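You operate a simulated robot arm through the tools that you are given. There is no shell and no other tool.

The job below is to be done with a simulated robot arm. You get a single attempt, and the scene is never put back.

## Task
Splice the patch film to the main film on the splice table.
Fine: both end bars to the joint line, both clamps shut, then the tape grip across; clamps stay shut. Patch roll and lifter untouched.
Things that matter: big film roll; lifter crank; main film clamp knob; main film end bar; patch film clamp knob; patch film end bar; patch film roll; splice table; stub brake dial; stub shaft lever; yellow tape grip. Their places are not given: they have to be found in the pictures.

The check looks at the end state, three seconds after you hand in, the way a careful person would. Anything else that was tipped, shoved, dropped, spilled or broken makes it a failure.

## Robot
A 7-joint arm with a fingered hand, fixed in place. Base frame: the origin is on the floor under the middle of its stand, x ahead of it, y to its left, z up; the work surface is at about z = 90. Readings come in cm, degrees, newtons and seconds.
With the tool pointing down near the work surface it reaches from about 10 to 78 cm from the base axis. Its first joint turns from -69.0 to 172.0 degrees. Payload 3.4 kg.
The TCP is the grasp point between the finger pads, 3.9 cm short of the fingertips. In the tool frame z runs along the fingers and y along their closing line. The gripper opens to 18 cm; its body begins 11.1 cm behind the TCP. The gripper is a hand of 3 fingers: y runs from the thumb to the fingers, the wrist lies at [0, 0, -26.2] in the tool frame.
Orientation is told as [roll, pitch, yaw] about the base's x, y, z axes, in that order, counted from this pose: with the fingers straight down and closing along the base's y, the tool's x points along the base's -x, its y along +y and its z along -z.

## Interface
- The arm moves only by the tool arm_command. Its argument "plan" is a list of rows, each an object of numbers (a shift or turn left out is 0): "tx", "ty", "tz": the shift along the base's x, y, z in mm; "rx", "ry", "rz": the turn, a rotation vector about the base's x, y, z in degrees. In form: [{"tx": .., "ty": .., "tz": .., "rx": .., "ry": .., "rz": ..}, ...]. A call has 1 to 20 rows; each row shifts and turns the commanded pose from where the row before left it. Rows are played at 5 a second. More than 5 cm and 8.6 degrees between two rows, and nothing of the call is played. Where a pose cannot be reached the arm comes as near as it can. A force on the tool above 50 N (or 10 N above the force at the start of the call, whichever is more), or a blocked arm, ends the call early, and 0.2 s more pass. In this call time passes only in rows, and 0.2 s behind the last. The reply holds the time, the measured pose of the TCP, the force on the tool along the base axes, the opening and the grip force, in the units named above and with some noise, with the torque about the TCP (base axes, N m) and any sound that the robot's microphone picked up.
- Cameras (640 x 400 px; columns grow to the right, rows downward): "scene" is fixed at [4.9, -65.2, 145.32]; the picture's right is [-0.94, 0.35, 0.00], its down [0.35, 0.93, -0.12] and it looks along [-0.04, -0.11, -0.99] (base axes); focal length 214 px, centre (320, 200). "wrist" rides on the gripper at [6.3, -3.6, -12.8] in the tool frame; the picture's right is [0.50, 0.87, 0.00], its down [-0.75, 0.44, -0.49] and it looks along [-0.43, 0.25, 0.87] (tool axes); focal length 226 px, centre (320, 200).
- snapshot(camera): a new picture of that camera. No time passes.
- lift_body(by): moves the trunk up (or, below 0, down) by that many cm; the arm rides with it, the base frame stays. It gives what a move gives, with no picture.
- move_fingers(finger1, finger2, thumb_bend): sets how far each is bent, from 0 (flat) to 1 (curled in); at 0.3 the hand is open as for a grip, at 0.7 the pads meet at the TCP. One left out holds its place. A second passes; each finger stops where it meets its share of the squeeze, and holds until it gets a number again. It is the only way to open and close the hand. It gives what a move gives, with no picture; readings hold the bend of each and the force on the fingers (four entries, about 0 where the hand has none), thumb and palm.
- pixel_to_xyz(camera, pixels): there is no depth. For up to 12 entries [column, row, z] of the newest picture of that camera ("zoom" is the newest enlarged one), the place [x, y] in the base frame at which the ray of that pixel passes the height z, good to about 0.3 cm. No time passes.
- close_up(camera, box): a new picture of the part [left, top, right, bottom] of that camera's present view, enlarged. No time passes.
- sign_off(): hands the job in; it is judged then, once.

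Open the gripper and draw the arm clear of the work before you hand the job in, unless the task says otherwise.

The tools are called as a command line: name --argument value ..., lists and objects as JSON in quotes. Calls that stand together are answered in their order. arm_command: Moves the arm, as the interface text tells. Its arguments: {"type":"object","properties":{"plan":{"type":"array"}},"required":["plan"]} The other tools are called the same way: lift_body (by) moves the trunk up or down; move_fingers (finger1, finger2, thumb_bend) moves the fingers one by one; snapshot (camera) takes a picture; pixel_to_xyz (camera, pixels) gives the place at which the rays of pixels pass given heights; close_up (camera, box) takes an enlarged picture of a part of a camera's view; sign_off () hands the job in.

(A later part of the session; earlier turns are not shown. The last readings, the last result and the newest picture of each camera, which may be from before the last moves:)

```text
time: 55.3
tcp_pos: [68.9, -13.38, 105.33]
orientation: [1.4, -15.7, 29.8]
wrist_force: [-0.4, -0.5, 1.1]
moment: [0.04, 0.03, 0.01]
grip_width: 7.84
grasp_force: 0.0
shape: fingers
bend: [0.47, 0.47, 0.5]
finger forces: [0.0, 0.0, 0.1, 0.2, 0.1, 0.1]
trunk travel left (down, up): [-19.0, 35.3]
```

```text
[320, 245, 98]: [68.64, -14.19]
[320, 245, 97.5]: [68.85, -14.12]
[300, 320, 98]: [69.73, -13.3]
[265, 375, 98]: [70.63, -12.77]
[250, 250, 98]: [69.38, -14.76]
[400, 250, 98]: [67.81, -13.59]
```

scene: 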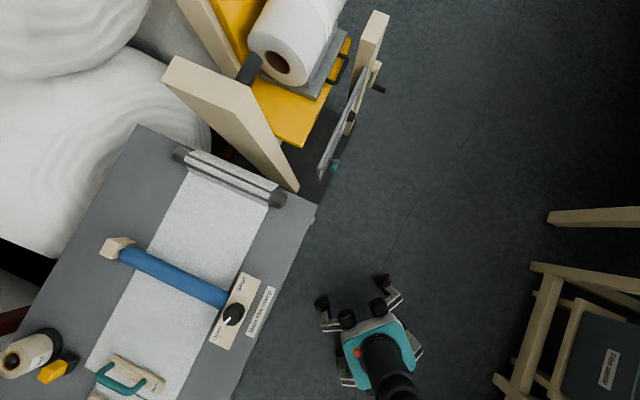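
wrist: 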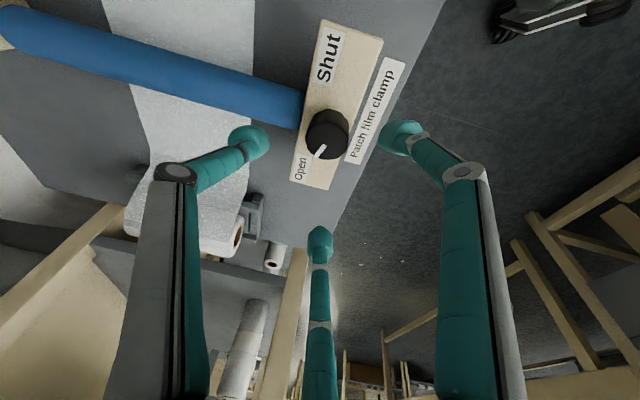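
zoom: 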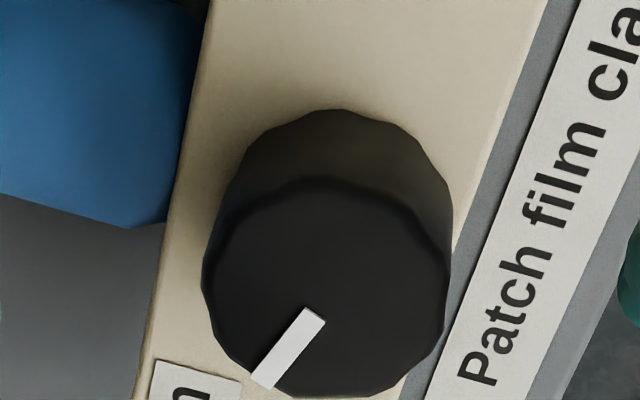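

Knob centre is (69.1,-13.5), top z≈98, pointer at about +25°. I descend so the tilted tool axis meets the knob centre, first to z≈100.5.

arm_command --plan '[{"tx": -2, "ty": -3, "tz": -15}, {"tx": -2, "ty": -2, "tz": -15}, {"tz": -12}, {"tz": -8}]'

snapshot --camera "wrist"

```text
time: 56.3
tcp_pos: [68.22, -13.82, 100.63]
orientation: [1.3, -15.7, 29.8]
wrist_force: [-0.9, -0.4, 0.3]
moment: [-0.03, -0.05, 0.01]
grip_width: 7.85
grasp_force: 0.0
shape: fingers
bend: [0.47, 0.47, 0.5]
finger forces: [0.0, 0.0, 0.0, 0.1, 0.1, 0.1]
trunk travel left (down, up): [-19.0, 35.3]
```

```text
taken
```

wrist: 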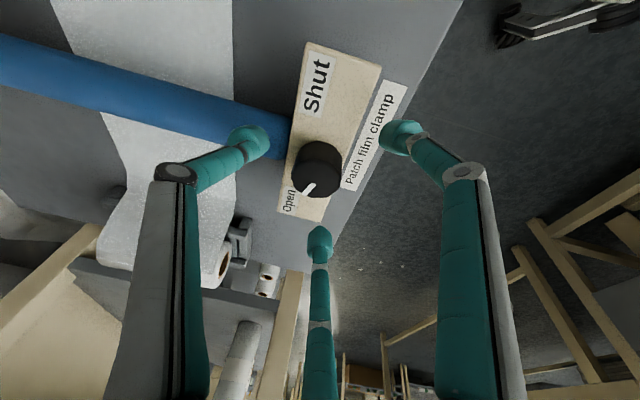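

I check the knob's position once more in this near view before gripping.

close_up --camera "wrist" --box '[264, 130, 376, 200]'

pixel_to_xyz --camera "wrist" --pixels '[[317, 173, 98], [317, 173, 97.5], [299, 173, 98], [336, 173, 98], [317, 153, 98], [317, 193, 98]]'

```text
5.71 times, centred on (320, 165) of wrist
```

zoom: 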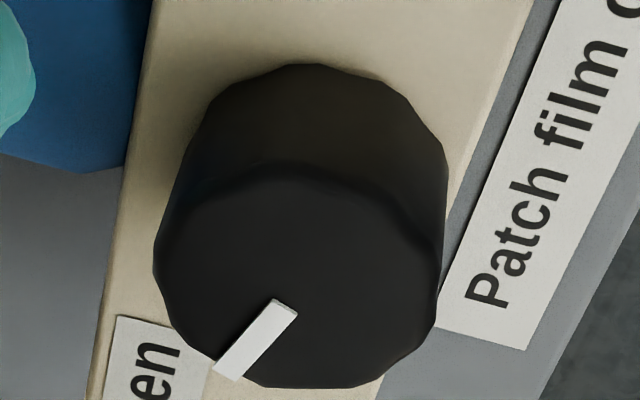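

```text
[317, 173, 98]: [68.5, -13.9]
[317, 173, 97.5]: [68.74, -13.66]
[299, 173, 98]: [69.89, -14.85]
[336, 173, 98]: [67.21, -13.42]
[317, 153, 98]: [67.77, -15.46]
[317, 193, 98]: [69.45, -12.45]
```

Knob centre ≈ (68.95,-13.5) agrees. I lower to z≈99.7 and close on the knob.

arm_command --plan '[{"tx": 1, "ty": -1, "tz": -5}, {"tz": -4}]'

move_fingers --finger1 0.62 --finger2 0.62 --thumb_bend 0.62

snapshot --camera "wrist"

```text
time: 56.9
tcp_pos: [68.37, -13.88, 99.84]
orientation: [1.3, -15.6, 29.8]
wrist_force: [0.2, -0.4, 0.3]
moment: [0.0, 0.01, 0.0]
grip_width: 7.84
grasp_force: 0.1
shape: fingers
bend: [0.47, 0.47, 0.5]
finger forces: [0.0, 0.0, 0.0, 0.0, 0.0, 0.0]
trunk travel left (down, up): [-19.0, 35.3]
```

```text
time: 57.9
tcp_pos: [68.35, -13.87, 99.78]
orientation: [1.3, -15.7, 29.9]
wrist_force: [-1.7, 0.2, 0.6]
moment: [0.05, 0.09, -0.01]
grip_width: 3.37
grasp_force: 3.1
shape: fingers
bend: [0.6, 0.61, 0.61]
finger forces: [3.3, 0.6, 0.0, 0.1, 1.8, 0.1]
trunk travel left (down, up): [-19.0, 35.3]
```

```text
taken
```

wrist: 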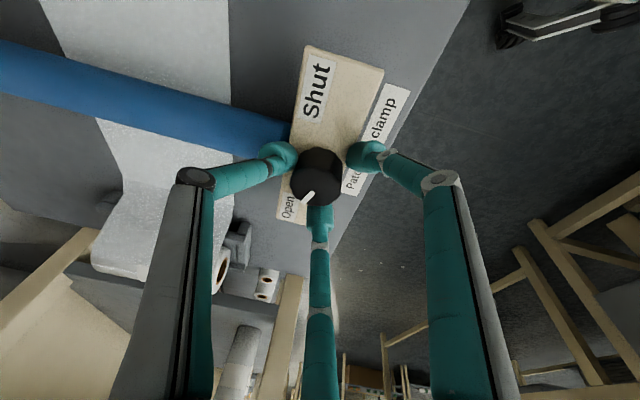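

All three fingers now touch the knob evenly. I squeeze more firmly.

move_fingers --finger1 0.7 --finger2 0.7 --thumb_bend 0.7

```text
time: 58.9
tcp_pos: [68.45, -14.0, 99.73]
orientation: [1.4, -15.7, 29.8]
wrist_force: [3.0, -0.9, -0.5]
moment: [-0.01, -0.01, -0.14]
grip_width: 3.14
grasp_force: 13.1
shape: fingers
bend: [0.62, 0.62, 0.62]
finger forces: [7.3, 7.0, 0.1, 0.0, 12.5, 0.0]
trunk travel left (down, up): [-19.0, 35.3]
```

Firm three-finger grip (7, 7, 12.5 N). I turn 24° clockwise (seen from above) about the tool axis and check the moment and the pointer.

arm_command --plan '[{"rx": 1.81, "ry": 1.23, "rz": -7.69}, {"rx": 1.81, "ry": 1.23, "rz": -7.69}, {"rx": 1.81, "ry": 1.23, "rz": -7.69}]'

snapshot --camera "wrist"

```text
time: 59.7
tcp_pos: [68.53, -13.89, 99.8]
orientation: [8.0, -13.7, 4.8]
wrist_force: [6.0, -2.7, 0.8]
moment: [-0.35, -0.22, -0.04]
grip_width: 2.74
grasp_force: 14.2
shape: fingers
bend: [0.63, 0.62, 0.63]
finger forces: [6.2, 8.2, 0.0, 0.0, 14.3, 0.2]
trunk travel left (down, up): [-19.0, 35.3]
```

```text
taken
```

wrist: 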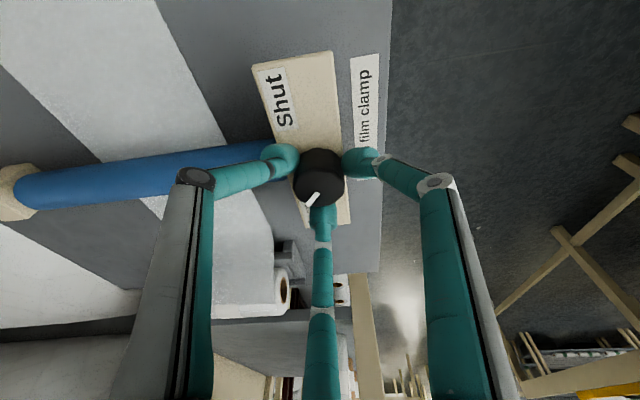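

The pointer stays fixed relative to the hand while the plate turns in view—so the knob follows. I continue turning 48° more.

arm_command --plan '[{"rx": 1.81, "ry": 1.23, "rz": -7.69}, {"rx": 1.81, "ry": 1.23, "rz": -7.69}, {"rx": 1.81, "ry": 1.23, "rz": -7.69}, {"rx": 1.81, "ry": 1.23, "rz": -7.69}, {"rx": 1.81, "ry": 1.23, "rz": -7.69}, {"rx": 1.81, "ry": 1.23, "rz": -7.69}]'

snapshot --camera "wrist"

```text
time: 61.1
tcp_pos: [68.35, -13.99, 99.79]
orientation: [15.6, -3.6, -42.6]
wrist_force: [-0.6, -9.0, 8.4]
moment: [-0.57, 0.13, -0.07]
grip_width: 2.64
grasp_force: 17.5
shape: fingers
bend: [0.63, 0.62, 0.65]
finger forces: [6.1, 8.5, 0.0, 0.0, 18.7, 0.1]
trunk travel left (down, up): [-19.0, 35.3]
```

```text
taken
```

wrist: 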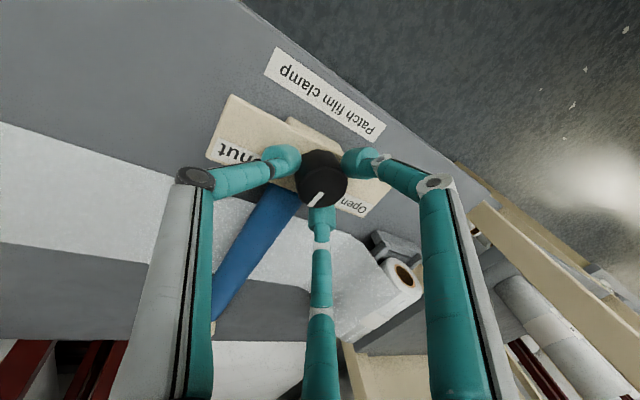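

Pointer now points toward the blue bar side, about half-way. I continue 40° more.

arm_command --plan '[{"rx": 1.81, "ry": 1.23, "rz": -7.69}, {"rx": 1.81, "ry": 1.23, "rz": -7.69}, {"rx": 1.81, "ry": 1.23, "rz": -7.69}, {"rx": 1.81, "ry": 1.23, "rz": -7.69}, {"rx": 1.81, "ry": 1.23, "rz": -7.69}]'

snapshot --camera "wrist"

```text
time: 62.3
tcp_pos: [68.23, -27.98, 98.93]
orientation: [14.8, 8.5, -79.8]
wrist_force: [-0.8, -0.3, 0.4]
moment: [0.03, -0.02, 0.01]
grip_width: 0.01
grasp_force: 0.1
shape: fingers
bend: [0.7, 0.7, 0.7]
finger forces: [0.1, 0.1, 0.0, 0.0, 0.1, 0.1]
out of reach, approached as far as the arm can: row 2, 3, 4, 5
trunk travel left (down, up): [-19.0, 35.3]
```

```text
taken
```

wrist: 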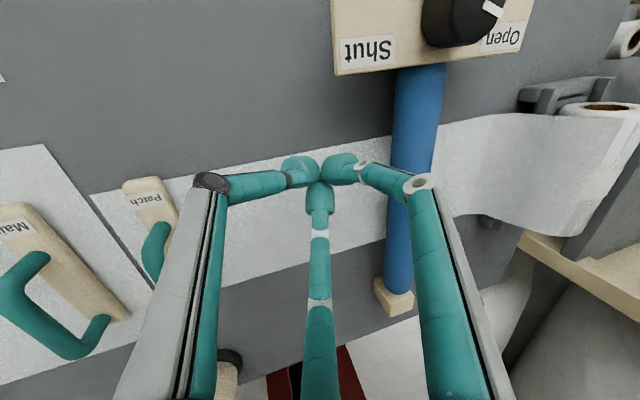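

The wrist hit a turning limit and the hand slid off the knob to y=-28 (no high force now). I raise the hand straight up first and inspect everything.

arm_command --plan '[{"tz": 30}, {"tz": 40}, {"tz": 40}]'

snapshot --camera "wrist"

snapshot --camera "scene"

```text
time: 63.1
tcp_pos: [67.96, -30.42, 109.72]
orientation: [14.7, 7.6, -80.5]
wrist_force: [0.3, -0.3, -0.1]
moment: [0.02, 0.0, -0.01]
grip_width: 0.0
grasp_force: 0.1
shape: fingers
bend: [0.7, 0.7, 0.7]
finger forces: [0.0, 0.0, 0.1, 0.0, 0.1, 0.0]
out of reach, approached as far as the arm can: row 1, 2, 3
trunk travel left (down, up): [-19.0, 35.3]
```

```text
taken
```

wrist: 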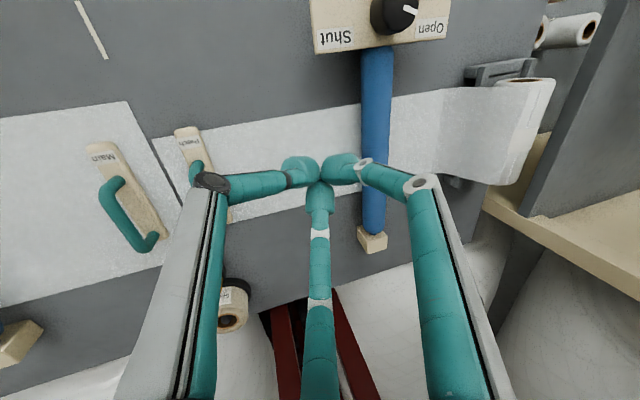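

```text
taken
```

scene: 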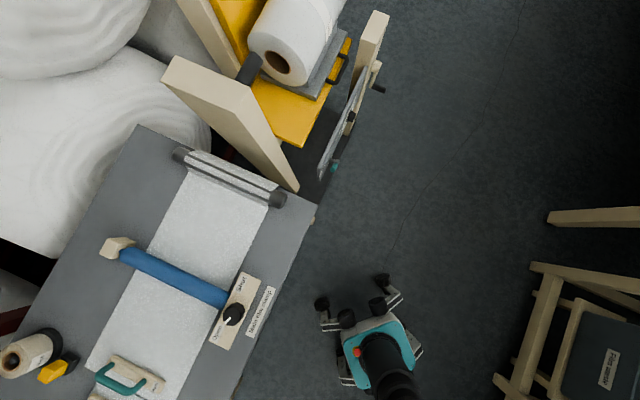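

I zoom in on the patch knob to read its pointer.

close_up --camera "wrist" --box '[300, 0, 460, 100]'

close_up --camera "wrist" --box '[60, 60, 284, 200]'

```text
4.00 times, centred on (380, 50) of wrist
```

zoom: 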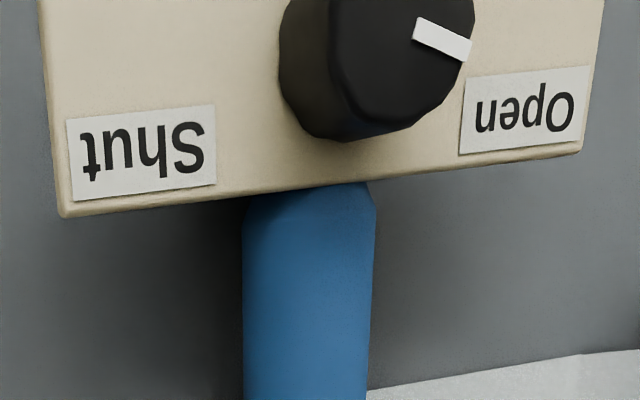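

```text
2.86 times, centred on (172, 130) of wrist
```

zoom: 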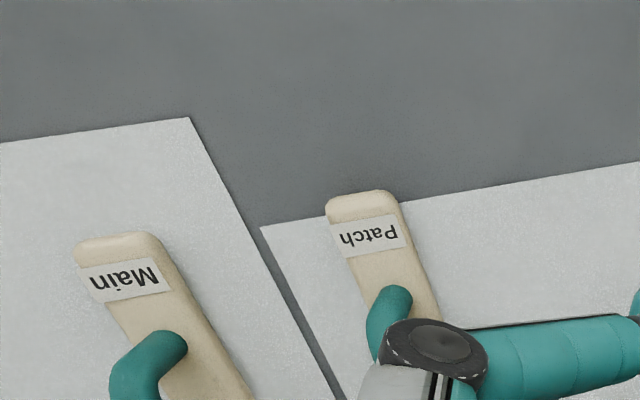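

The pointer is back at "Open" (knob sprung back or was turned back when the hand slid off); the bars and films are unmoved. I unwind the hand about the tool axis and retreat inward slightly, to find how far it can pre-wind the other way.

arm_command --plan '[{"rx": -1.81, "ry": -1.23, "rz": 7.69}, {"rx": -1.81, "ry": -1.23, "rz": 7.69, "tx": -10, "tz": 5}, {"rx": -1.81, "ry": -1.23, "rz": 7.69, "tx": -20, "ty": 10, "tz": 5}, {"rx": -1.81, "ry": -1.23, "rz": 7.69, "tx": -20, "ty": 20}, {"rx": -1.81, "ry": -1.23, "rz": 7.69, "tx": -20, "ty": 20}, {"rx": -1.81, "ry": -1.23, "rz": 7.69, "ty": 20}, {"rx": -1.81, "ry": -1.23, "rz": 7.69, "ty": 20}, {"rx": -1.81, "ry": -1.23, "rz": 7.69, "ty": 10}, {"rx": -1.81, "ry": -1.23, "rz": 7.69}, {"rx": -1.81, "ry": -1.23, "rz": 7.69}, {"rx": -1.81, "ry": -1.23, "rz": 7.69}, {"rx": -1.81, "ry": -1.23, "rz": 7.69}, {"rx": -1.81, "ry": -1.23, "rz": 7.69}]'

arm_command --plan '[{"rx": -1.81, "ry": -1.23, "rz": 7.69}, {"rx": -1.81, "ry": -1.23, "rz": 7.69}, {"rx": -1.81, "ry": -1.23, "rz": 7.69}, {"rx": -1.81, "ry": -1.23, "rz": 7.69}, {"rx": -1.81, "ry": -1.23, "rz": 7.69}, {"rx": -1.81, "ry": -1.23, "rz": 7.69}, {"rx": -1.81, "ry": -1.23, "rz": 7.69}, {"rx": -1.81, "ry": -1.23, "rz": 7.69}, {"rx": -1.81, "ry": -1.23, "rz": 7.69}, {"rx": -1.81, "ry": -1.23, "rz": 7.69}]'

```text
time: 65.9
tcp_pos: [61.08, -19.85, 110.83]
orientation: [3.7, -15.4, 21.7]
wrist_force: [0.8, 0.7, 0.5]
moment: [-0.02, 0.0, -0.01]
grip_width: 0.0
grasp_force: 0.0
shape: fingers
bend: [0.7, 0.7, 0.7]
finger forces: [0.0, 0.0, 0.1, 0.0, 0.0, 0.0]
trunk travel left (down, up): [-19.0, 35.3]
```

```text
time: 68.1
tcp_pos: [61.13, -19.99, 110.77]
orientation: [-14.5, -6.0, 102.8]
wrist_force: [0.3, -0.8, 0.1]
moment: [0.01, -0.01, -0.01]
grip_width: 0.03
grasp_force: 0.1
shape: fingers
bend: [0.7, 0.7, 0.7]
finger forces: [0.1, 0.0, 0.1, 0.1, 0.1, 0.0]
trunk travel left (down, up): [-19.0, 35.3]
```

Yaw +103° is reachable. I try another 32°, to gain margin for a single continuous turn.

arm_command --plan '[{"rx": -1.81, "ry": -1.23, "rz": 7.69}, {"rx": -1.81, "ry": -1.23, "rz": 7.69}, {"rx": -1.81, "ry": -1.23, "rz": 7.69}, {"rx": -1.81, "ry": -1.23, "rz": 7.69}]'

snapshot --camera "wrist"

```text
time: 69.1
tcp_pos: [61.21, -20.03, 110.96]
orientation: [-15.5, 2.8, 133.8]
wrist_force: [-0.1, -1.0, 1.2]
moment: [-0.02, -0.02, 0.0]
grip_width: 0.0
grasp_force: 0.1
shape: fingers
bend: [0.7, 0.7, 0.7]
finger forces: [0.0, 0.1, 0.2, 0.0, 0.0, 0.1]
trunk travel left (down, up): [-19.0, 35.3]
```

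```text
taken
```

wrist: 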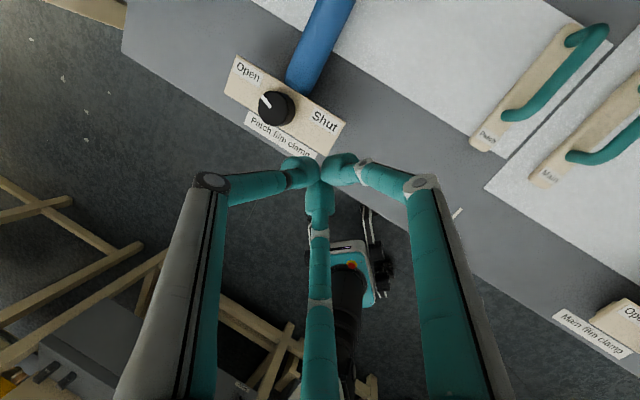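

Yaw +134° is fine, giving ~180° of continuous turn. I open the fingers, move over the knob and descend as before.

move_fingers --finger1 0.47 --finger2 0.47 --thumb_bend 0.48

arm_command --plan '[{"tx": 18, "ty": 15, "tz": -15}, {"tx": 18, "ty": 15, "tz": -15}, {"tx": 18, "ty": 15, "tz": -15}, {"tx": 18, "ty": 16, "tz": -15}]'

snapshot --camera "wrist"

```text
time: 70.1
tcp_pos: [61.17, -20.06, 110.9]
orientation: [-15.6, 2.6, 133.6]
wrist_force: [-0.3, -0.4, 1.0]
moment: [0.0, 0.02, 0.01]
grip_width: 8.23
grasp_force: 0.1
shape: fingers
bend: [0.47, 0.47, 0.48]
finger forces: [0.0, 0.0, 0.1, 0.0, 0.1, 0.0]
trunk travel left (down, up): [-19.0, 35.3]
```

```text
time: 71.1
tcp_pos: [68.38, -13.87, 104.7]
orientation: [-15.5, 2.5, 133.5]
wrist_force: [-0.7, 0.2, -0.1]
moment: [0.02, 0.04, 0.0]
grip_width: 8.23
grasp_force: 0.1
shape: fingers
bend: [0.47, 0.47, 0.48]
finger forces: [0.1, 0.1, 0.0, 0.1, 0.0, 0.0]
trunk travel left (down, up): [-19.0, 35.3]
```

```text
taken
```

wrist: 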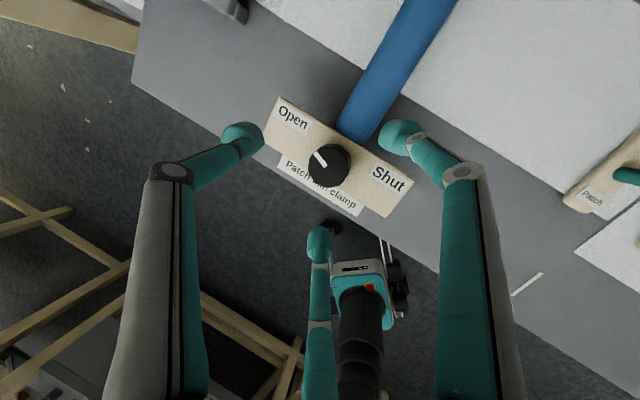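

Alignment looks fine (knob at (330,165)). I descend to z≈99.8 and close on the knob.

arm_command --plan '[{"tz": -15}, {"tz": -15}, {"tz": -12}, {"tz": -7}]'

move_fingers --finger1 0.62 --finger2 0.62 --thumb_bend 0.62

snapshot --camera "wrist"

```text
time: 72.1
tcp_pos: [68.26, -13.79, 99.85]
orientation: [-15.5, 2.6, 133.5]
wrist_force: [0.0, -0.3, 0.2]
moment: [-0.02, 0.0, -0.02]
grip_width: 8.26
grasp_force: 0.1
shape: fingers
bend: [0.47, 0.47, 0.48]
finger forces: [0.1, 0.1, 0.1, 0.0, 0.0, 0.0]
trunk travel left (down, up): [-19.0, 35.3]
```

```text
time: 73.1
tcp_pos: [68.32, -13.79, 99.92]
orientation: [-15.5, 2.6, 133.6]
wrist_force: [0.1, -0.2, -0.1]
moment: [-0.05, -0.04, 0.01]
grip_width: 3.03
grasp_force: 1.4
shape: fingers
bend: [0.61, 0.62, 0.61]
finger forces: [1.1, 0.1, 0.0, 0.1, 1.2, 0.0]
trunk travel left (down, up): [-19.0, 35.3]
```

```text
taken
```

wrist: 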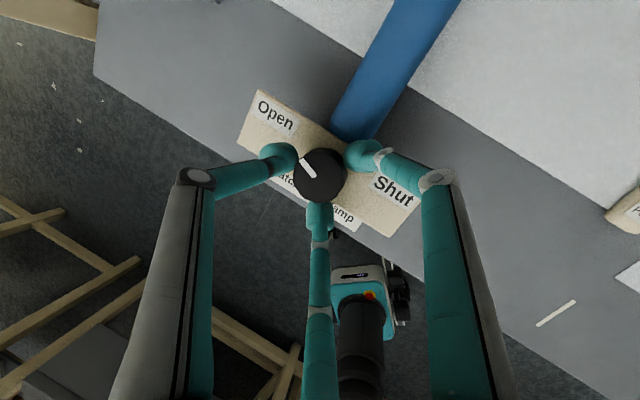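

All three fingers touch the knob. I squeeze, then turn 48° clockwise.

move_fingers --finger1 0.7 --finger2 0.7 --thumb_bend 0.7

arm_command --plan '[{"rx": 1.81, "ry": 1.23, "rz": -7.69}, {"rx": 1.81, "ry": 1.23, "rz": -7.69}, {"rx": 1.81, "ry": 1.23, "rz": -7.69}, {"rx": 1.81, "ry": 1.23, "rz": -7.69}, {"rx": 1.81, "ry": 1.23, "rz": -7.69}, {"rx": 1.81, "ry": 1.23, "rz": -7.69}]'

snapshot --camera "wrist"

```text
time: 74.1
tcp_pos: [68.45, -13.87, 99.96]
orientation: [-15.6, 2.6, 133.6]
wrist_force: [3.2, 3.2, -1.4]
moment: [0.04, -0.04, 0.02]
grip_width: 2.76
grasp_force: 13.0
shape: fingers
bend: [0.61, 0.63, 0.63]
finger forces: [7.9, 6.5, 0.0, 0.0, 11.5, 0.0]
trunk travel left (down, up): [-19.0, 35.3]
```

```text
time: 75.5
tcp_pos: [68.37, -13.84, 100.01]
orientation: [-12.4, -9.9, 87.0]
wrist_force: [5.8, 1.6, 3.4]
moment: [-0.16, -0.22, -0.03]
grip_width: 2.71
grasp_force: 15.1
shape: fingers
bend: [0.64, 0.62, 0.62]
finger forces: [10.4, 6.5, 0.1, 0.2, 13.6, 0.0]
trunk travel left (down, up): [-19.0, 35.3]
```

```text
taken
```

wrist: 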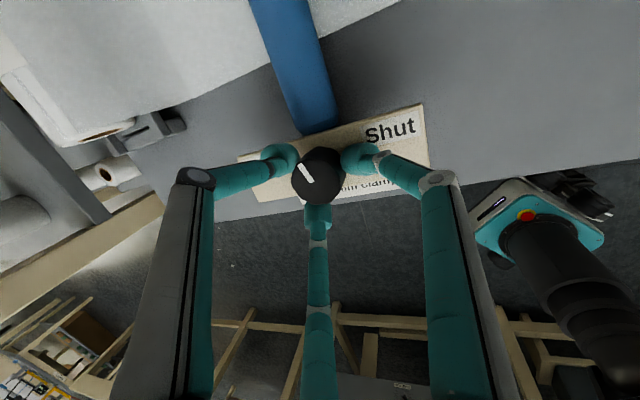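

The pointer follows the hand. I continue another 48°.

arm_command --plan '[{"rx": 1.81, "ry": 1.23, "rz": -7.69}, {"rx": 1.81, "ry": 1.23, "rz": -7.69}, {"rx": 1.81, "ry": 1.23, "rz": -7.69}, {"rx": 1.81, "ry": 1.23, "rz": -7.69}, {"rx": 1.81, "ry": 1.23, "rz": -7.69}, {"rx": 1.81, "ry": 1.23, "rz": -7.69}]'

snapshot --camera "wrist"

```text
time: 76.9
tcp_pos: [68.59, -13.89, 99.92]
orientation: [-0.8, -15.8, 38.0]
wrist_force: [7.0, -3.1, 6.5]
moment: [-0.39, -0.28, -0.06]
grip_width: 2.62
grasp_force: 15.8
shape: fingers
bend: [0.64, 0.62, 0.64]
finger forces: [8.2, 8.4, 0.1, 0.0, 14.4, 0.0]
trunk travel left (down, up): [-19.0, 35.3]
```

```text
taken
```

wrist: 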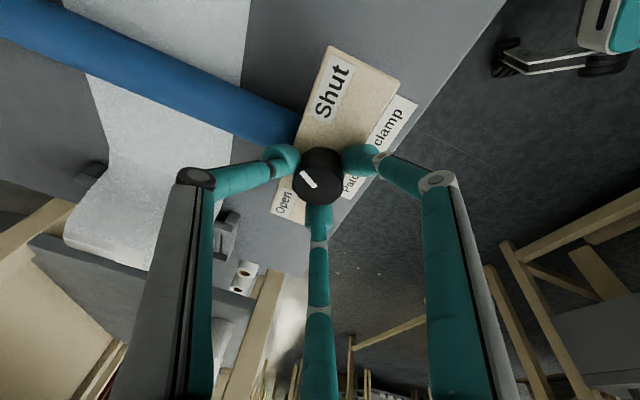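

Pointer is about 45–50° short of "Shut". I continue 40° and then check.

arm_command --plan '[{"rx": 1.81, "ry": 1.23, "rz": -7.69}, {"rx": 1.81, "ry": 1.23, "rz": -7.69}, {"rx": 1.81, "ry": 1.23, "rz": -7.69}, {"rx": 1.81, "ry": 1.23, "rz": -7.69}, {"rx": 1.81, "ry": 1.23, "rz": -7.69}]'

snapshot --camera "wrist"

close_up --camera "wrist" --box '[240, 100, 400, 220]'

```text
time: 78.1
tcp_pos: [68.43, -13.87, 99.82]
orientation: [9.8, -12.6, -3.2]
wrist_force: [7.0, -8.5, 5.8]
moment: [-0.69, -0.27, -0.01]
grip_width: 2.53
grasp_force: 16.2
shape: fingers
bend: [0.63, 0.61, 0.65]
finger forces: [6.4, 8.1, 0.0, 0.1, 17.6, 0.0]
trunk travel left (down, up): [-19.0, 35.3]
```

```text
taken
```

wrist: 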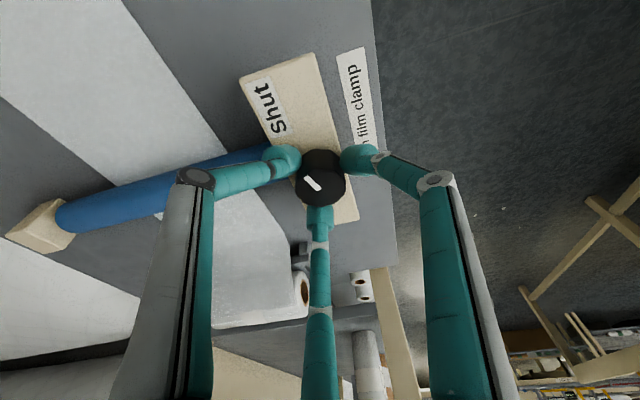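

```text
3.33 times, centred on (320, 160) of wrist
```

zoom: 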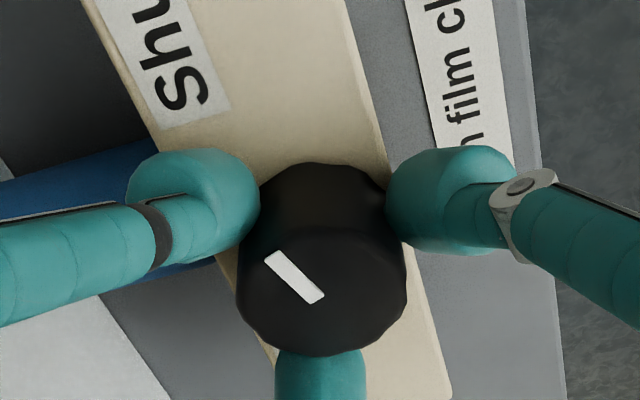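

The pointer is nearly at "Shut" (about 12° short by eye). I turn 16° more.

arm_command --plan '[{"rx": 1.81, "ry": 1.23, "rz": -7.69}, {"rx": 1.81, "ry": 1.23, "rz": -7.69}]'

close_up --camera "wrist" --box '[240, 100, 400, 220]'

```text
time: 78.7
tcp_pos: [68.39, -13.98, 99.77]
orientation: [12.8, -9.5, -19.2]
wrist_force: [6.6, -9.1, 0.4]
moment: [-0.5, -0.17, 0.19]
grip_width: 2.29
grasp_force: 14.7
shape: fingers
bend: [0.63, 0.61, 0.64]
finger forces: [6.7, 7.7, 0.2, 0.0, 15.1, 0.0]
trunk travel left (down, up): [-19.0, 35.3]
```

```text
3.33 times, centred on (320, 160) of wrist
```

zoom: 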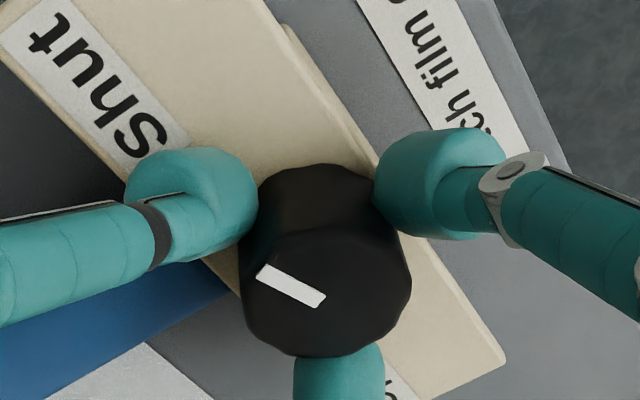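

The pointer now points at "Shut" and the fingers began to slip (moment z 0.19 N·m), i.e. the knob is at its stop. One more 8° turn confirms.

arm_command --plan '[{"rx": 1.81, "ry": 1.23, "rz": -7.69}]'

close_up --camera "wrist" --box '[240, 100, 400, 220]'

```text
time: 79.1
tcp_pos: [68.17, -13.92, 99.81]
orientation: [14.0, -7.5, -26.9]
wrist_force: [1.8, -6.9, -0.6]
moment: [-0.51, 0.01, 0.14]
grip_width: 2.07
grasp_force: 14.8
shape: fingers
bend: [0.63, 0.61, 0.64]
finger forces: [6.6, 8.9, 0.1, 0.0, 14.1, 0.0]
trunk travel left (down, up): [-19.0, 35.3]
```

```text
3.33 times, centred on (320, 160) of wrist
```

zoom: 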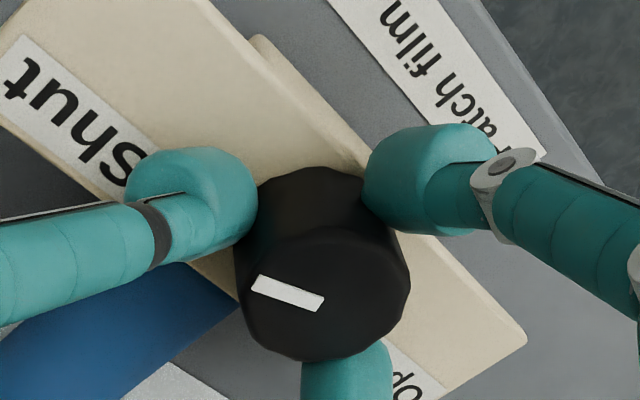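

Confirmed: the knob stays put while the hand slips. I release and raise vertically.

move_fingers --finger1 0.47 --finger2 0.47 --thumb_bend 0.48

arm_command --plan '[{"tz": 15}, {"tz": 20}, {"tx": -15, "ty": -10, "tz": 20}, {"tx": -20, "ty": -10, "tz": 20}]'

snapshot --camera "wrist"

```text
time: 80.1
tcp_pos: [67.98, -13.89, 100.24]
orientation: [14.1, -7.7, -26.9]
wrist_force: [-6.6, 4.0, 29.3]
moment: [-0.54, 0.69, -0.24]
grip_width: 6.68
grasp_force: 14.7
shape: fingers
bend: [0.47, 0.47, 0.6]
finger forces: [0.1, 0.0, 0.0, 0.0, 28.9, 0.0]
trunk travel left (down, up): [-19.0, 35.3]
```

```text
time: 81.1
tcp_pos: [64.75, -15.9, 107.72]
orientation: [14.0, -7.6, -26.9]
wrist_force: [-0.3, -0.4, 0.3]
moment: [-0.02, -0.02, 0.01]
grip_width: 8.25
grasp_force: 0.1
shape: fingers
bend: [0.47, 0.47, 0.48]
finger forces: [0.0, 0.0, 0.0, 0.0, 0.0, 0.0]
trunk travel left (down, up): [-19.0, 35.3]
```

```text
taken
```

wrist: 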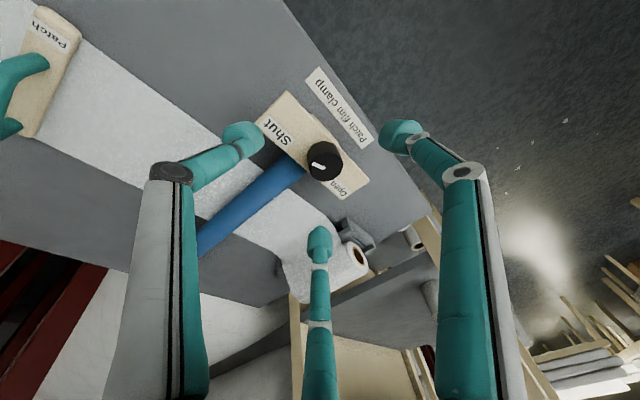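

I zoom in to confirm the patch knob pointer at "Shut".

close_up --camera "wrist" --box '[250, 80, 394, 210]'

close_up --camera "wrist" --box '[180, 140, 340, 270]'

```text
3.08 times, centred on (322, 145) of wrist
```

zoom: 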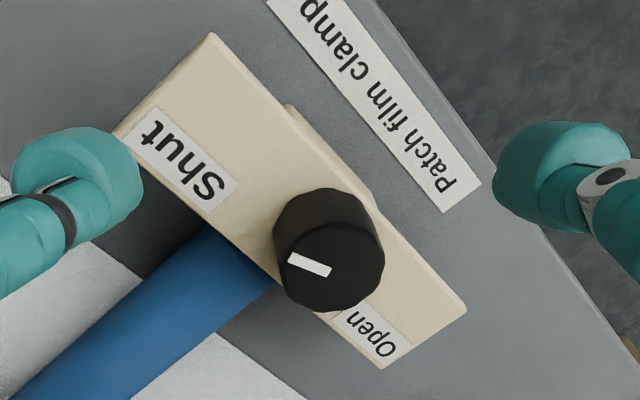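

```text
3.08 times, centred on (260, 205) of wrist
```

zoom: 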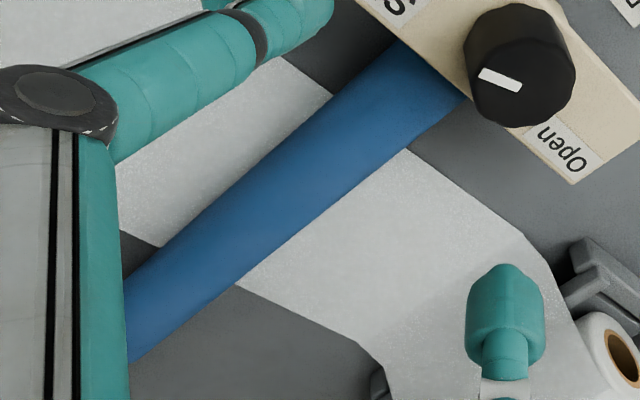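

I compute the pointer's direction in the base frame, and compare the clamp bar height (whether it came down).

pixel_to_xyz --camera "wrist" --pixels '[[324.5, 168.5, 98], [312.2, 163.4, 98], [325, 166, 98]]'

snapshot --camera "scene"

```text
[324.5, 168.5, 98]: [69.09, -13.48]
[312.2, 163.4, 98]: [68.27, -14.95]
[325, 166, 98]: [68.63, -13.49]
```

```text
taken
```

scene: 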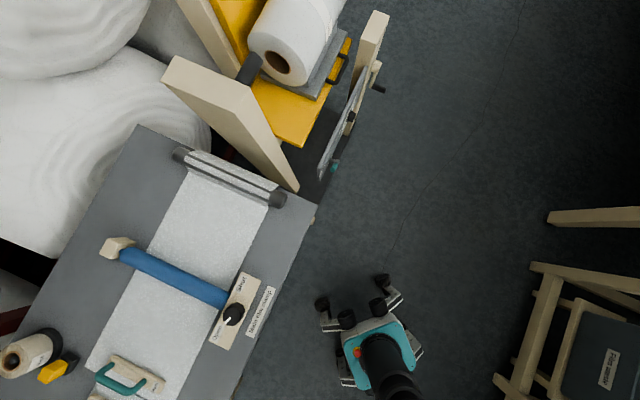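

Pointer at −119°, right on "Shut": the patch clamp is shut. Now I travel to the main knob (29.1,-53.9), levelling the tool and pre-winding yaw toward +80° on the way.

arm_command --plan '[{"tx": -25, "ty": -27, "tz": 10}, {"tx": -25, "ty": -27, "tz": 10}, {"tx": -25, "ty": -27, "rx": -2.25, "ry": 3.28}, {"tx": -25, "ty": -27, "rx": -2.25, "ry": 3.28}, {"tx": -25, "ty": -27, "rx": -2.25, "ry": 3.28}, {"tx": -25, "ty": -27, "rx": -2.25, "ry": 3.28}]'

arm_command --plan '[{"tx": -25, "ty": -27, "rz": 8}, {"tx": -25, "ty": -27, "rz": 8}, {"tx": -25, "ty": -27, "rz": 8}, {"tx": -25, "ty": -27, "rz": 8}, {"tx": -25, "ty": -27, "rz": 8}, {"tx": -25, "ty": -27, "rz": 8}, {"rz": 8}, {"rz": 8}, {"rz": 8}, {"rz": 8}, {"rz": 8}, {"rz": 8}, {"rz": 8}]'

snapshot --camera "wrist"

```text
time: 82.5
tcp_pos: [49.95, -31.97, 109.36]
orientation: [0.1, 0.2, -25.9]
wrist_force: [-0.5, -0.2, -0.2]
moment: [0.04, -0.03, 0.04]
grip_width: 8.2
grasp_force: 0.1
shape: fingers
bend: [0.47, 0.47, 0.48]
finger forces: [0.1, 0.0, 0.0, 0.1, 0.0, 0.0]
trunk travel left (down, up): [-19.0, 35.3]
```

```text
time: 85.3
tcp_pos: [34.83, -48.37, 109.39]
orientation: [0.1, 0.1, 78.1]
wrist_force: [0.5, -0.3, 0.6]
moment: [0.04, 0.02, 0.01]
grip_width: 8.21
grasp_force: 0.0
shape: fingers
bend: [0.47, 0.47, 0.48]
finger forces: [0.0, 0.0, 0.0, 0.1, 0.0, 0.0]
trunk travel left (down, up): [-19.0, 35.3]
```

```text
taken
```

wrist: 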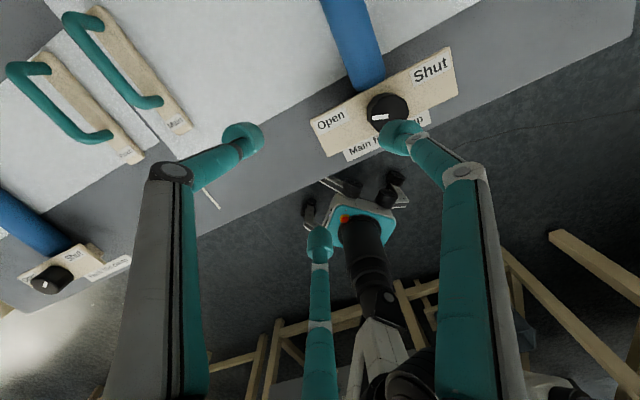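

The main knob is at (387,110). I locate its top centre from a zoom.

close_up --camera "wrist" --box '[320, 60, 448, 140]'

pixel_to_xyz --camera "wrist" --pixels '[[387, 112, 98], [387, 112, 97.5], [375, 116, 98], [387, 117, 98], [310, 127, 95], [325, 157, 95], [445, 48, 95], [458, 92, 95]]'

```text
5.00 times, centred on (384, 100) of wrist
```

zoom: 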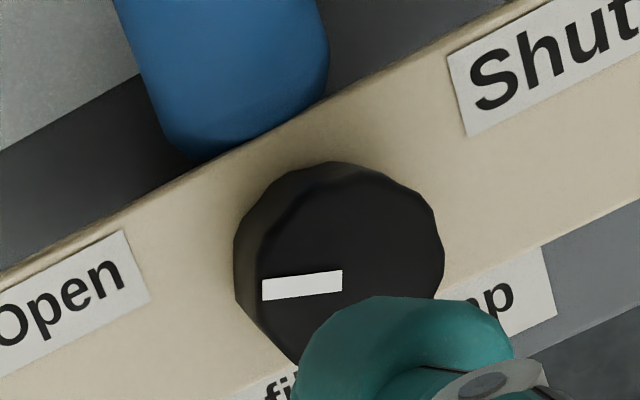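

```text
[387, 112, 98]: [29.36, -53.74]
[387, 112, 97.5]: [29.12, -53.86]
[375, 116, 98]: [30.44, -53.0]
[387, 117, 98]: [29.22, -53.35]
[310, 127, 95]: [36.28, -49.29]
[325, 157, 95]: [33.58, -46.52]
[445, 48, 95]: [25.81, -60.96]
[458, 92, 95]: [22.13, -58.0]
```

Main knob centre ≈ (29.2,-53.75). I move over it and descend to z≈100, tool vertical.

arm_command --plan '[{"tx": -19, "ty": -18}, {"tx": -19, "ty": -18}, {"tx": -18, "ty": -18}, {"tz": -20}, {"tz": -20}]'

snapshot --camera "wrist"

```text
time: 86.5
tcp_pos: [29.0, -53.75, 105.55]
orientation: [0.1, 0.0, 78.0]
wrist_force: [-0.3, -0.9, 0.0]
moment: [0.0, -0.01, 0.01]
grip_width: 8.24
grasp_force: 0.0
shape: fingers
bend: [0.47, 0.47, 0.48]
finger forces: [0.1, 0.0, 0.1, 0.1, 0.1, 0.1]
trunk travel left (down, up): [-19.0, 35.3]
```

```text
taken
```

wrist: 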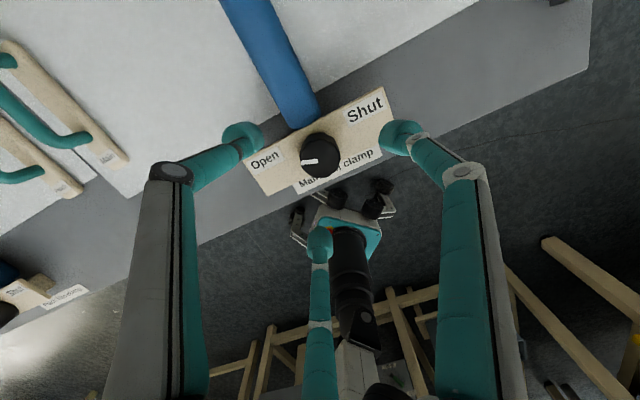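

Knob is centred on the tool axis. I descend to z≈99.8 and close.

arm_command --plan '[{"tz": -20}, {"tz": -20}, {"tz": -12}, {"tz": -5}]'

move_fingers --finger1 0.62 --finger2 0.62 --thumb_bend 0.62

move_fingers --finger1 0.7 --finger2 0.7 --thumb_bend 0.7

snapshot --camera "wrist"

```text
time: 87.5
tcp_pos: [29.18, -53.84, 99.6]
orientation: [0.2, -0.1, 78.0]
wrist_force: [-0.3, -0.5, -0.7]
moment: [0.01, -0.02, 0.04]
grip_width: 8.24
grasp_force: 0.0
shape: fingers
bend: [0.47, 0.47, 0.48]
finger forces: [0.0, 0.0, 0.1, 0.0, 0.0, 0.0]
trunk travel left (down, up): [-19.0, 35.3]
```

```text
time: 88.5
tcp_pos: [29.18, -53.76, 99.66]
orientation: [0.2, -0.1, 78.0]
wrist_force: [-1.0, 0.7, 0.5]
moment: [0.0, 0.06, 0.02]
grip_width: 2.82
grasp_force: 1.0
shape: fingers
bend: [0.61, 0.61, 0.62]
finger forces: [0.7, 0.9, 0.1, 0.0, 0.1, 0.0]
trunk travel left (down, up): [-19.0, 35.3]
```

```text
time: 89.5
tcp_pos: [29.12, -53.79, 99.63]
orientation: [0.1, -0.1, 78.0]
wrist_force: [2.3, -0.2, -2.5]
moment: [-0.02, -0.07, -0.03]
grip_width: 2.45
grasp_force: 11.5
shape: fingers
bend: [0.62, 0.62, 0.64]
finger forces: [7.1, 7.5, 0.1, 0.0, 9.9, 0.0]
trunk travel left (down, up): [-19.0, 35.3]
```

```text
taken
```

wrist: 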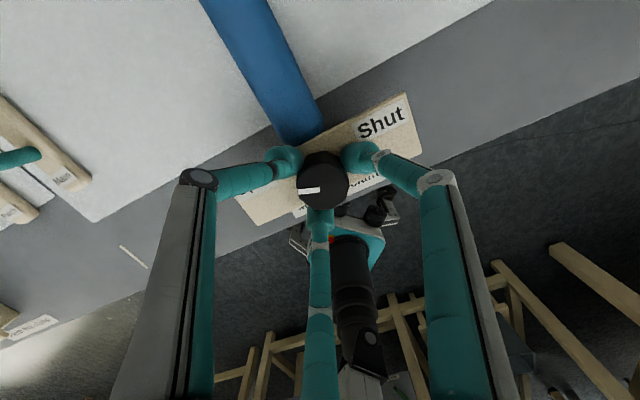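

Good three-finger grip. I turn 48° clockwise first.

arm_command --plan '[{"rz": -8}, {"rz": -8}, {"rz": -8}, {"rz": -8}, {"rz": -8}, {"rz": -8}]'

snapshot --camera "wrist"

```text
time: 90.9
tcp_pos: [29.16, -53.7, 99.54]
orientation: [0.0, 0.0, 29.9]
wrist_force: [-1.7, -6.2, -0.3]
moment: [-0.2, 0.08, 0.03]
grip_width: 2.43
grasp_force: 13.6
shape: fingers
bend: [0.62, 0.63, 0.64]
finger forces: [8.7, 6.7, 0.1, 0.0, 11.9, 0.0]
trunk travel left (down, up): [-19.0, 35.3]
```

```text
taken
```

wrist: 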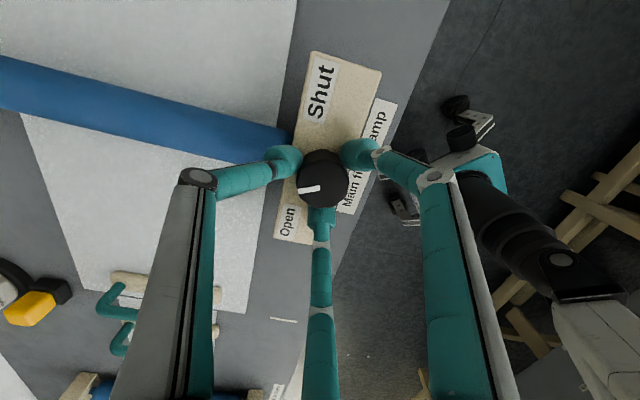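

The knob turns with the hand. I continue 48° more.

arm_command --plan '[{"rz": -8}, {"rz": -8}, {"rz": -8}, {"rz": -8}, {"rz": -8}, {"rz": -8}]'

snapshot --camera "wrist"

```text
time: 92.3
tcp_pos: [29.24, -53.84, 99.79]
orientation: [0.2, 0.0, -18.0]
wrist_force: [-7.2, -6.3, -1.6]
moment: [-0.25, 0.24, 0.03]
grip_width: 2.45
grasp_force: 13.2
shape: fingers
bend: [0.62, 0.63, 0.63]
finger forces: [7.9, 5.9, 0.0, 0.0, 12.7, 0.1]
trunk travel left (down, up): [-19.0, 35.3]
```

```text
taken
```

wrist: 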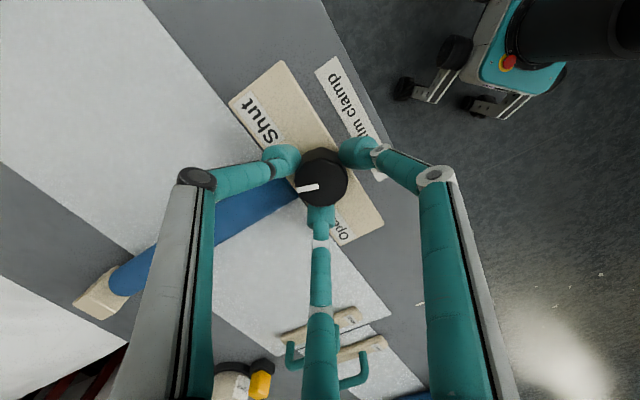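

Continuing 40° further toward "Shut".

arm_command --plan '[{"rz": -8}, {"rz": -8}, {"rz": -8}, {"rz": -8}, {"rz": -8}]'

close_up --camera "wrist" --box '[200, 100, 400, 225]'

```text
time: 93.5
tcp_pos: [29.1, -53.73, 99.74]
orientation: [0.1, 0.1, -58.2]
wrist_force: [-7.9, -4.7, -1.6]
moment: [-0.16, 0.29, 0.02]
grip_width: 2.48
grasp_force: 13.9
shape: fingers
bend: [0.62, 0.63, 0.63]
finger forces: [6.8, 7.4, 0.0, 0.0, 13.4, 0.0]
trunk travel left (down, up): [-19.0, 35.3]
```

```text
3.20 times, centred on (300, 162) of wrist
```

zoom: 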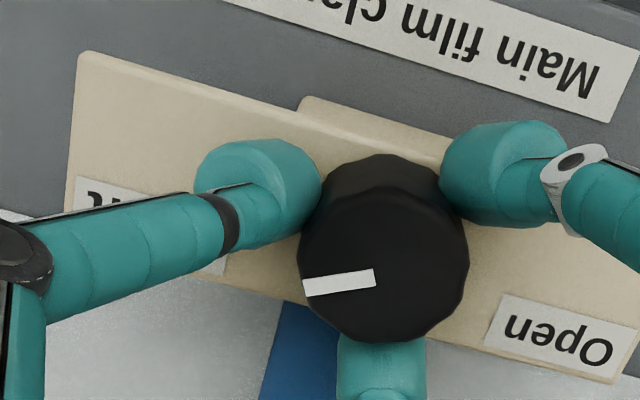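

Turned 136°. I go 16° further to reach the stop, watching for slip.

arm_command --plan '[{"rz": -8}, {"rz": -8}]'

close_up --camera "wrist" --box '[200, 100, 400, 225]'

```text
time: 94.1
tcp_pos: [29.17, -53.76, 99.76]
orientation: [0.1, 0.1, -74.0]
wrist_force: [-7.0, -7.4, -0.2]
moment: [-0.31, 0.3, 0.31]
grip_width: 2.36
grasp_force: 14.6
shape: fingers
bend: [0.62, 0.63, 0.63]
finger forces: [8.9, 6.0, 0.0, 0.0, 14.3, 0.0]
trunk travel left (down, up): [-19.0, 35.3]
```

```text
3.20 times, centred on (300, 162) of wrist
```

zoom: 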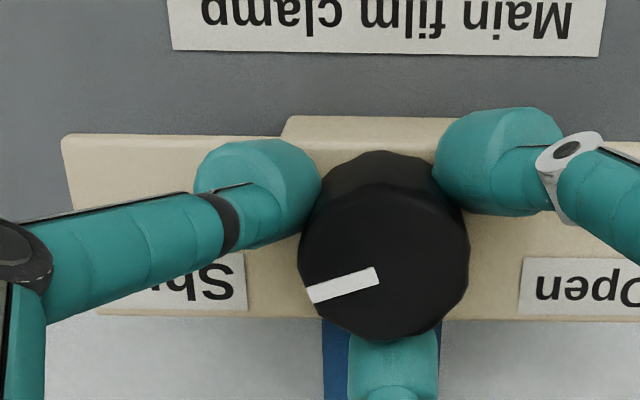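

Moment about z rose to 0.31 N·m and the pointer began to slip in the hand: at the stop. One more 8° to be sure.

arm_command --plan '[{"rz": -8}]'

close_up --camera "wrist" --box '[200, 100, 400, 225]'

```text
time: 94.5
tcp_pos: [29.15, -53.8, 99.57]
orientation: [-0.1, 0.1, -82.1]
wrist_force: [-7.6, -7.2, -1.7]
moment: [-0.29, 0.31, 0.27]
grip_width: 2.14
grasp_force: 14.5
shape: fingers
bend: [0.63, 0.63, 0.63]
finger forces: [7.6, 7.9, 0.1, 0.0, 13.0, 0.0]
trunk travel left (down, up): [-19.0, 35.3]
```

```text
3.20 times, centred on (300, 162) of wrist
```

zoom: 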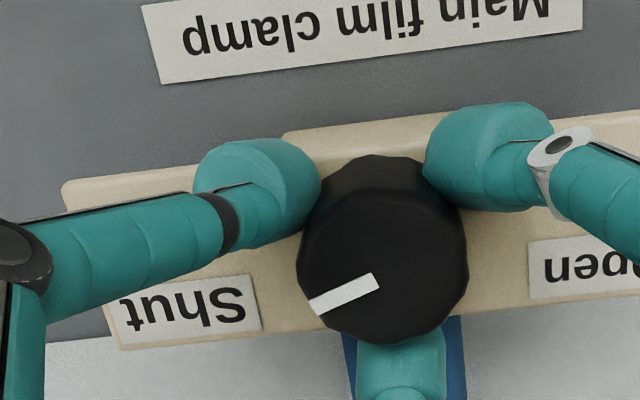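

At the stop. I loosen the grip slightly, raise, and check the pointer.

move_fingers --finger1 0.57 --finger2 0.57 --thumb_bend 0.57

arm_command --plan '[{"tz": 15}, {"tz": 25}, {"tz": 35}, {"tz": 40}]'

snapshot --camera "wrist"

close_up --camera "scene" --box '[60, 220, 300, 400]'

```text
time: 95.5
tcp_pos: [29.09, -53.69, 99.76]
orientation: [0.1, 0.1, -82.0]
wrist_force: [-0.8, 0.8, 0.6]
moment: [-0.01, -0.04, 0.01]
grip_width: 4.88
grasp_force: 0.1
shape: fingers
bend: [0.56, 0.56, 0.56]
finger forces: [0.0, 0.0, 0.0, 0.0, 0.0, 0.0]
trunk travel left (down, up): [-19.0, 35.3]
```

```text
time: 96.5
tcp_pos: [29.08, -53.54, 111.34]
orientation: [0.0, 0.1, -82.0]
wrist_force: [-1.2, -0.3, 0.5]
moment: [0.0, 0.03, 0.0]
grip_width: 4.87
grasp_force: 0.1
shape: fingers
bend: [0.56, 0.56, 0.56]
finger forces: [0.0, 0.0, 0.0, 0.0, 0.1, 0.1]
trunk travel left (down, up): [-19.0, 35.3]
```

```text
taken
```

wrist: 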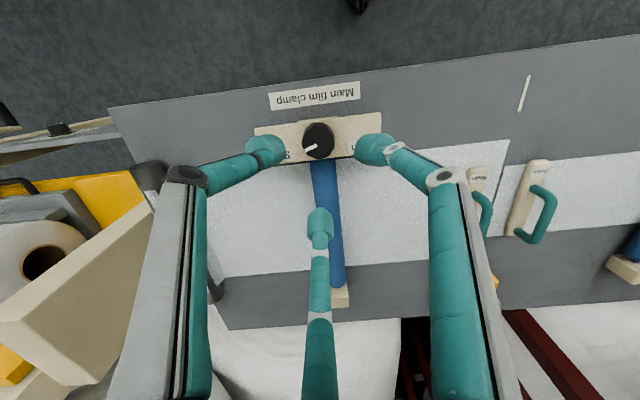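

```text
2.22 times, centred on (180, 310) of scene
```

zoom: 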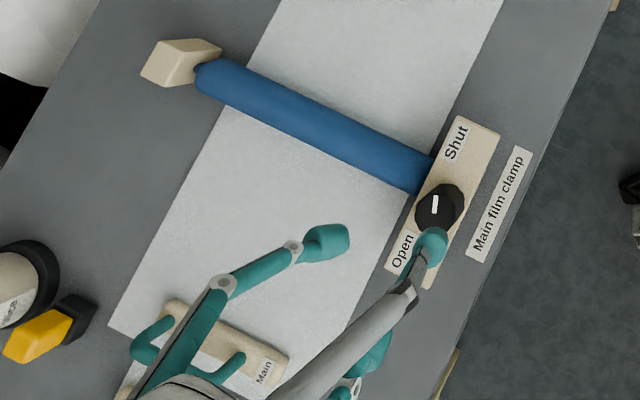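

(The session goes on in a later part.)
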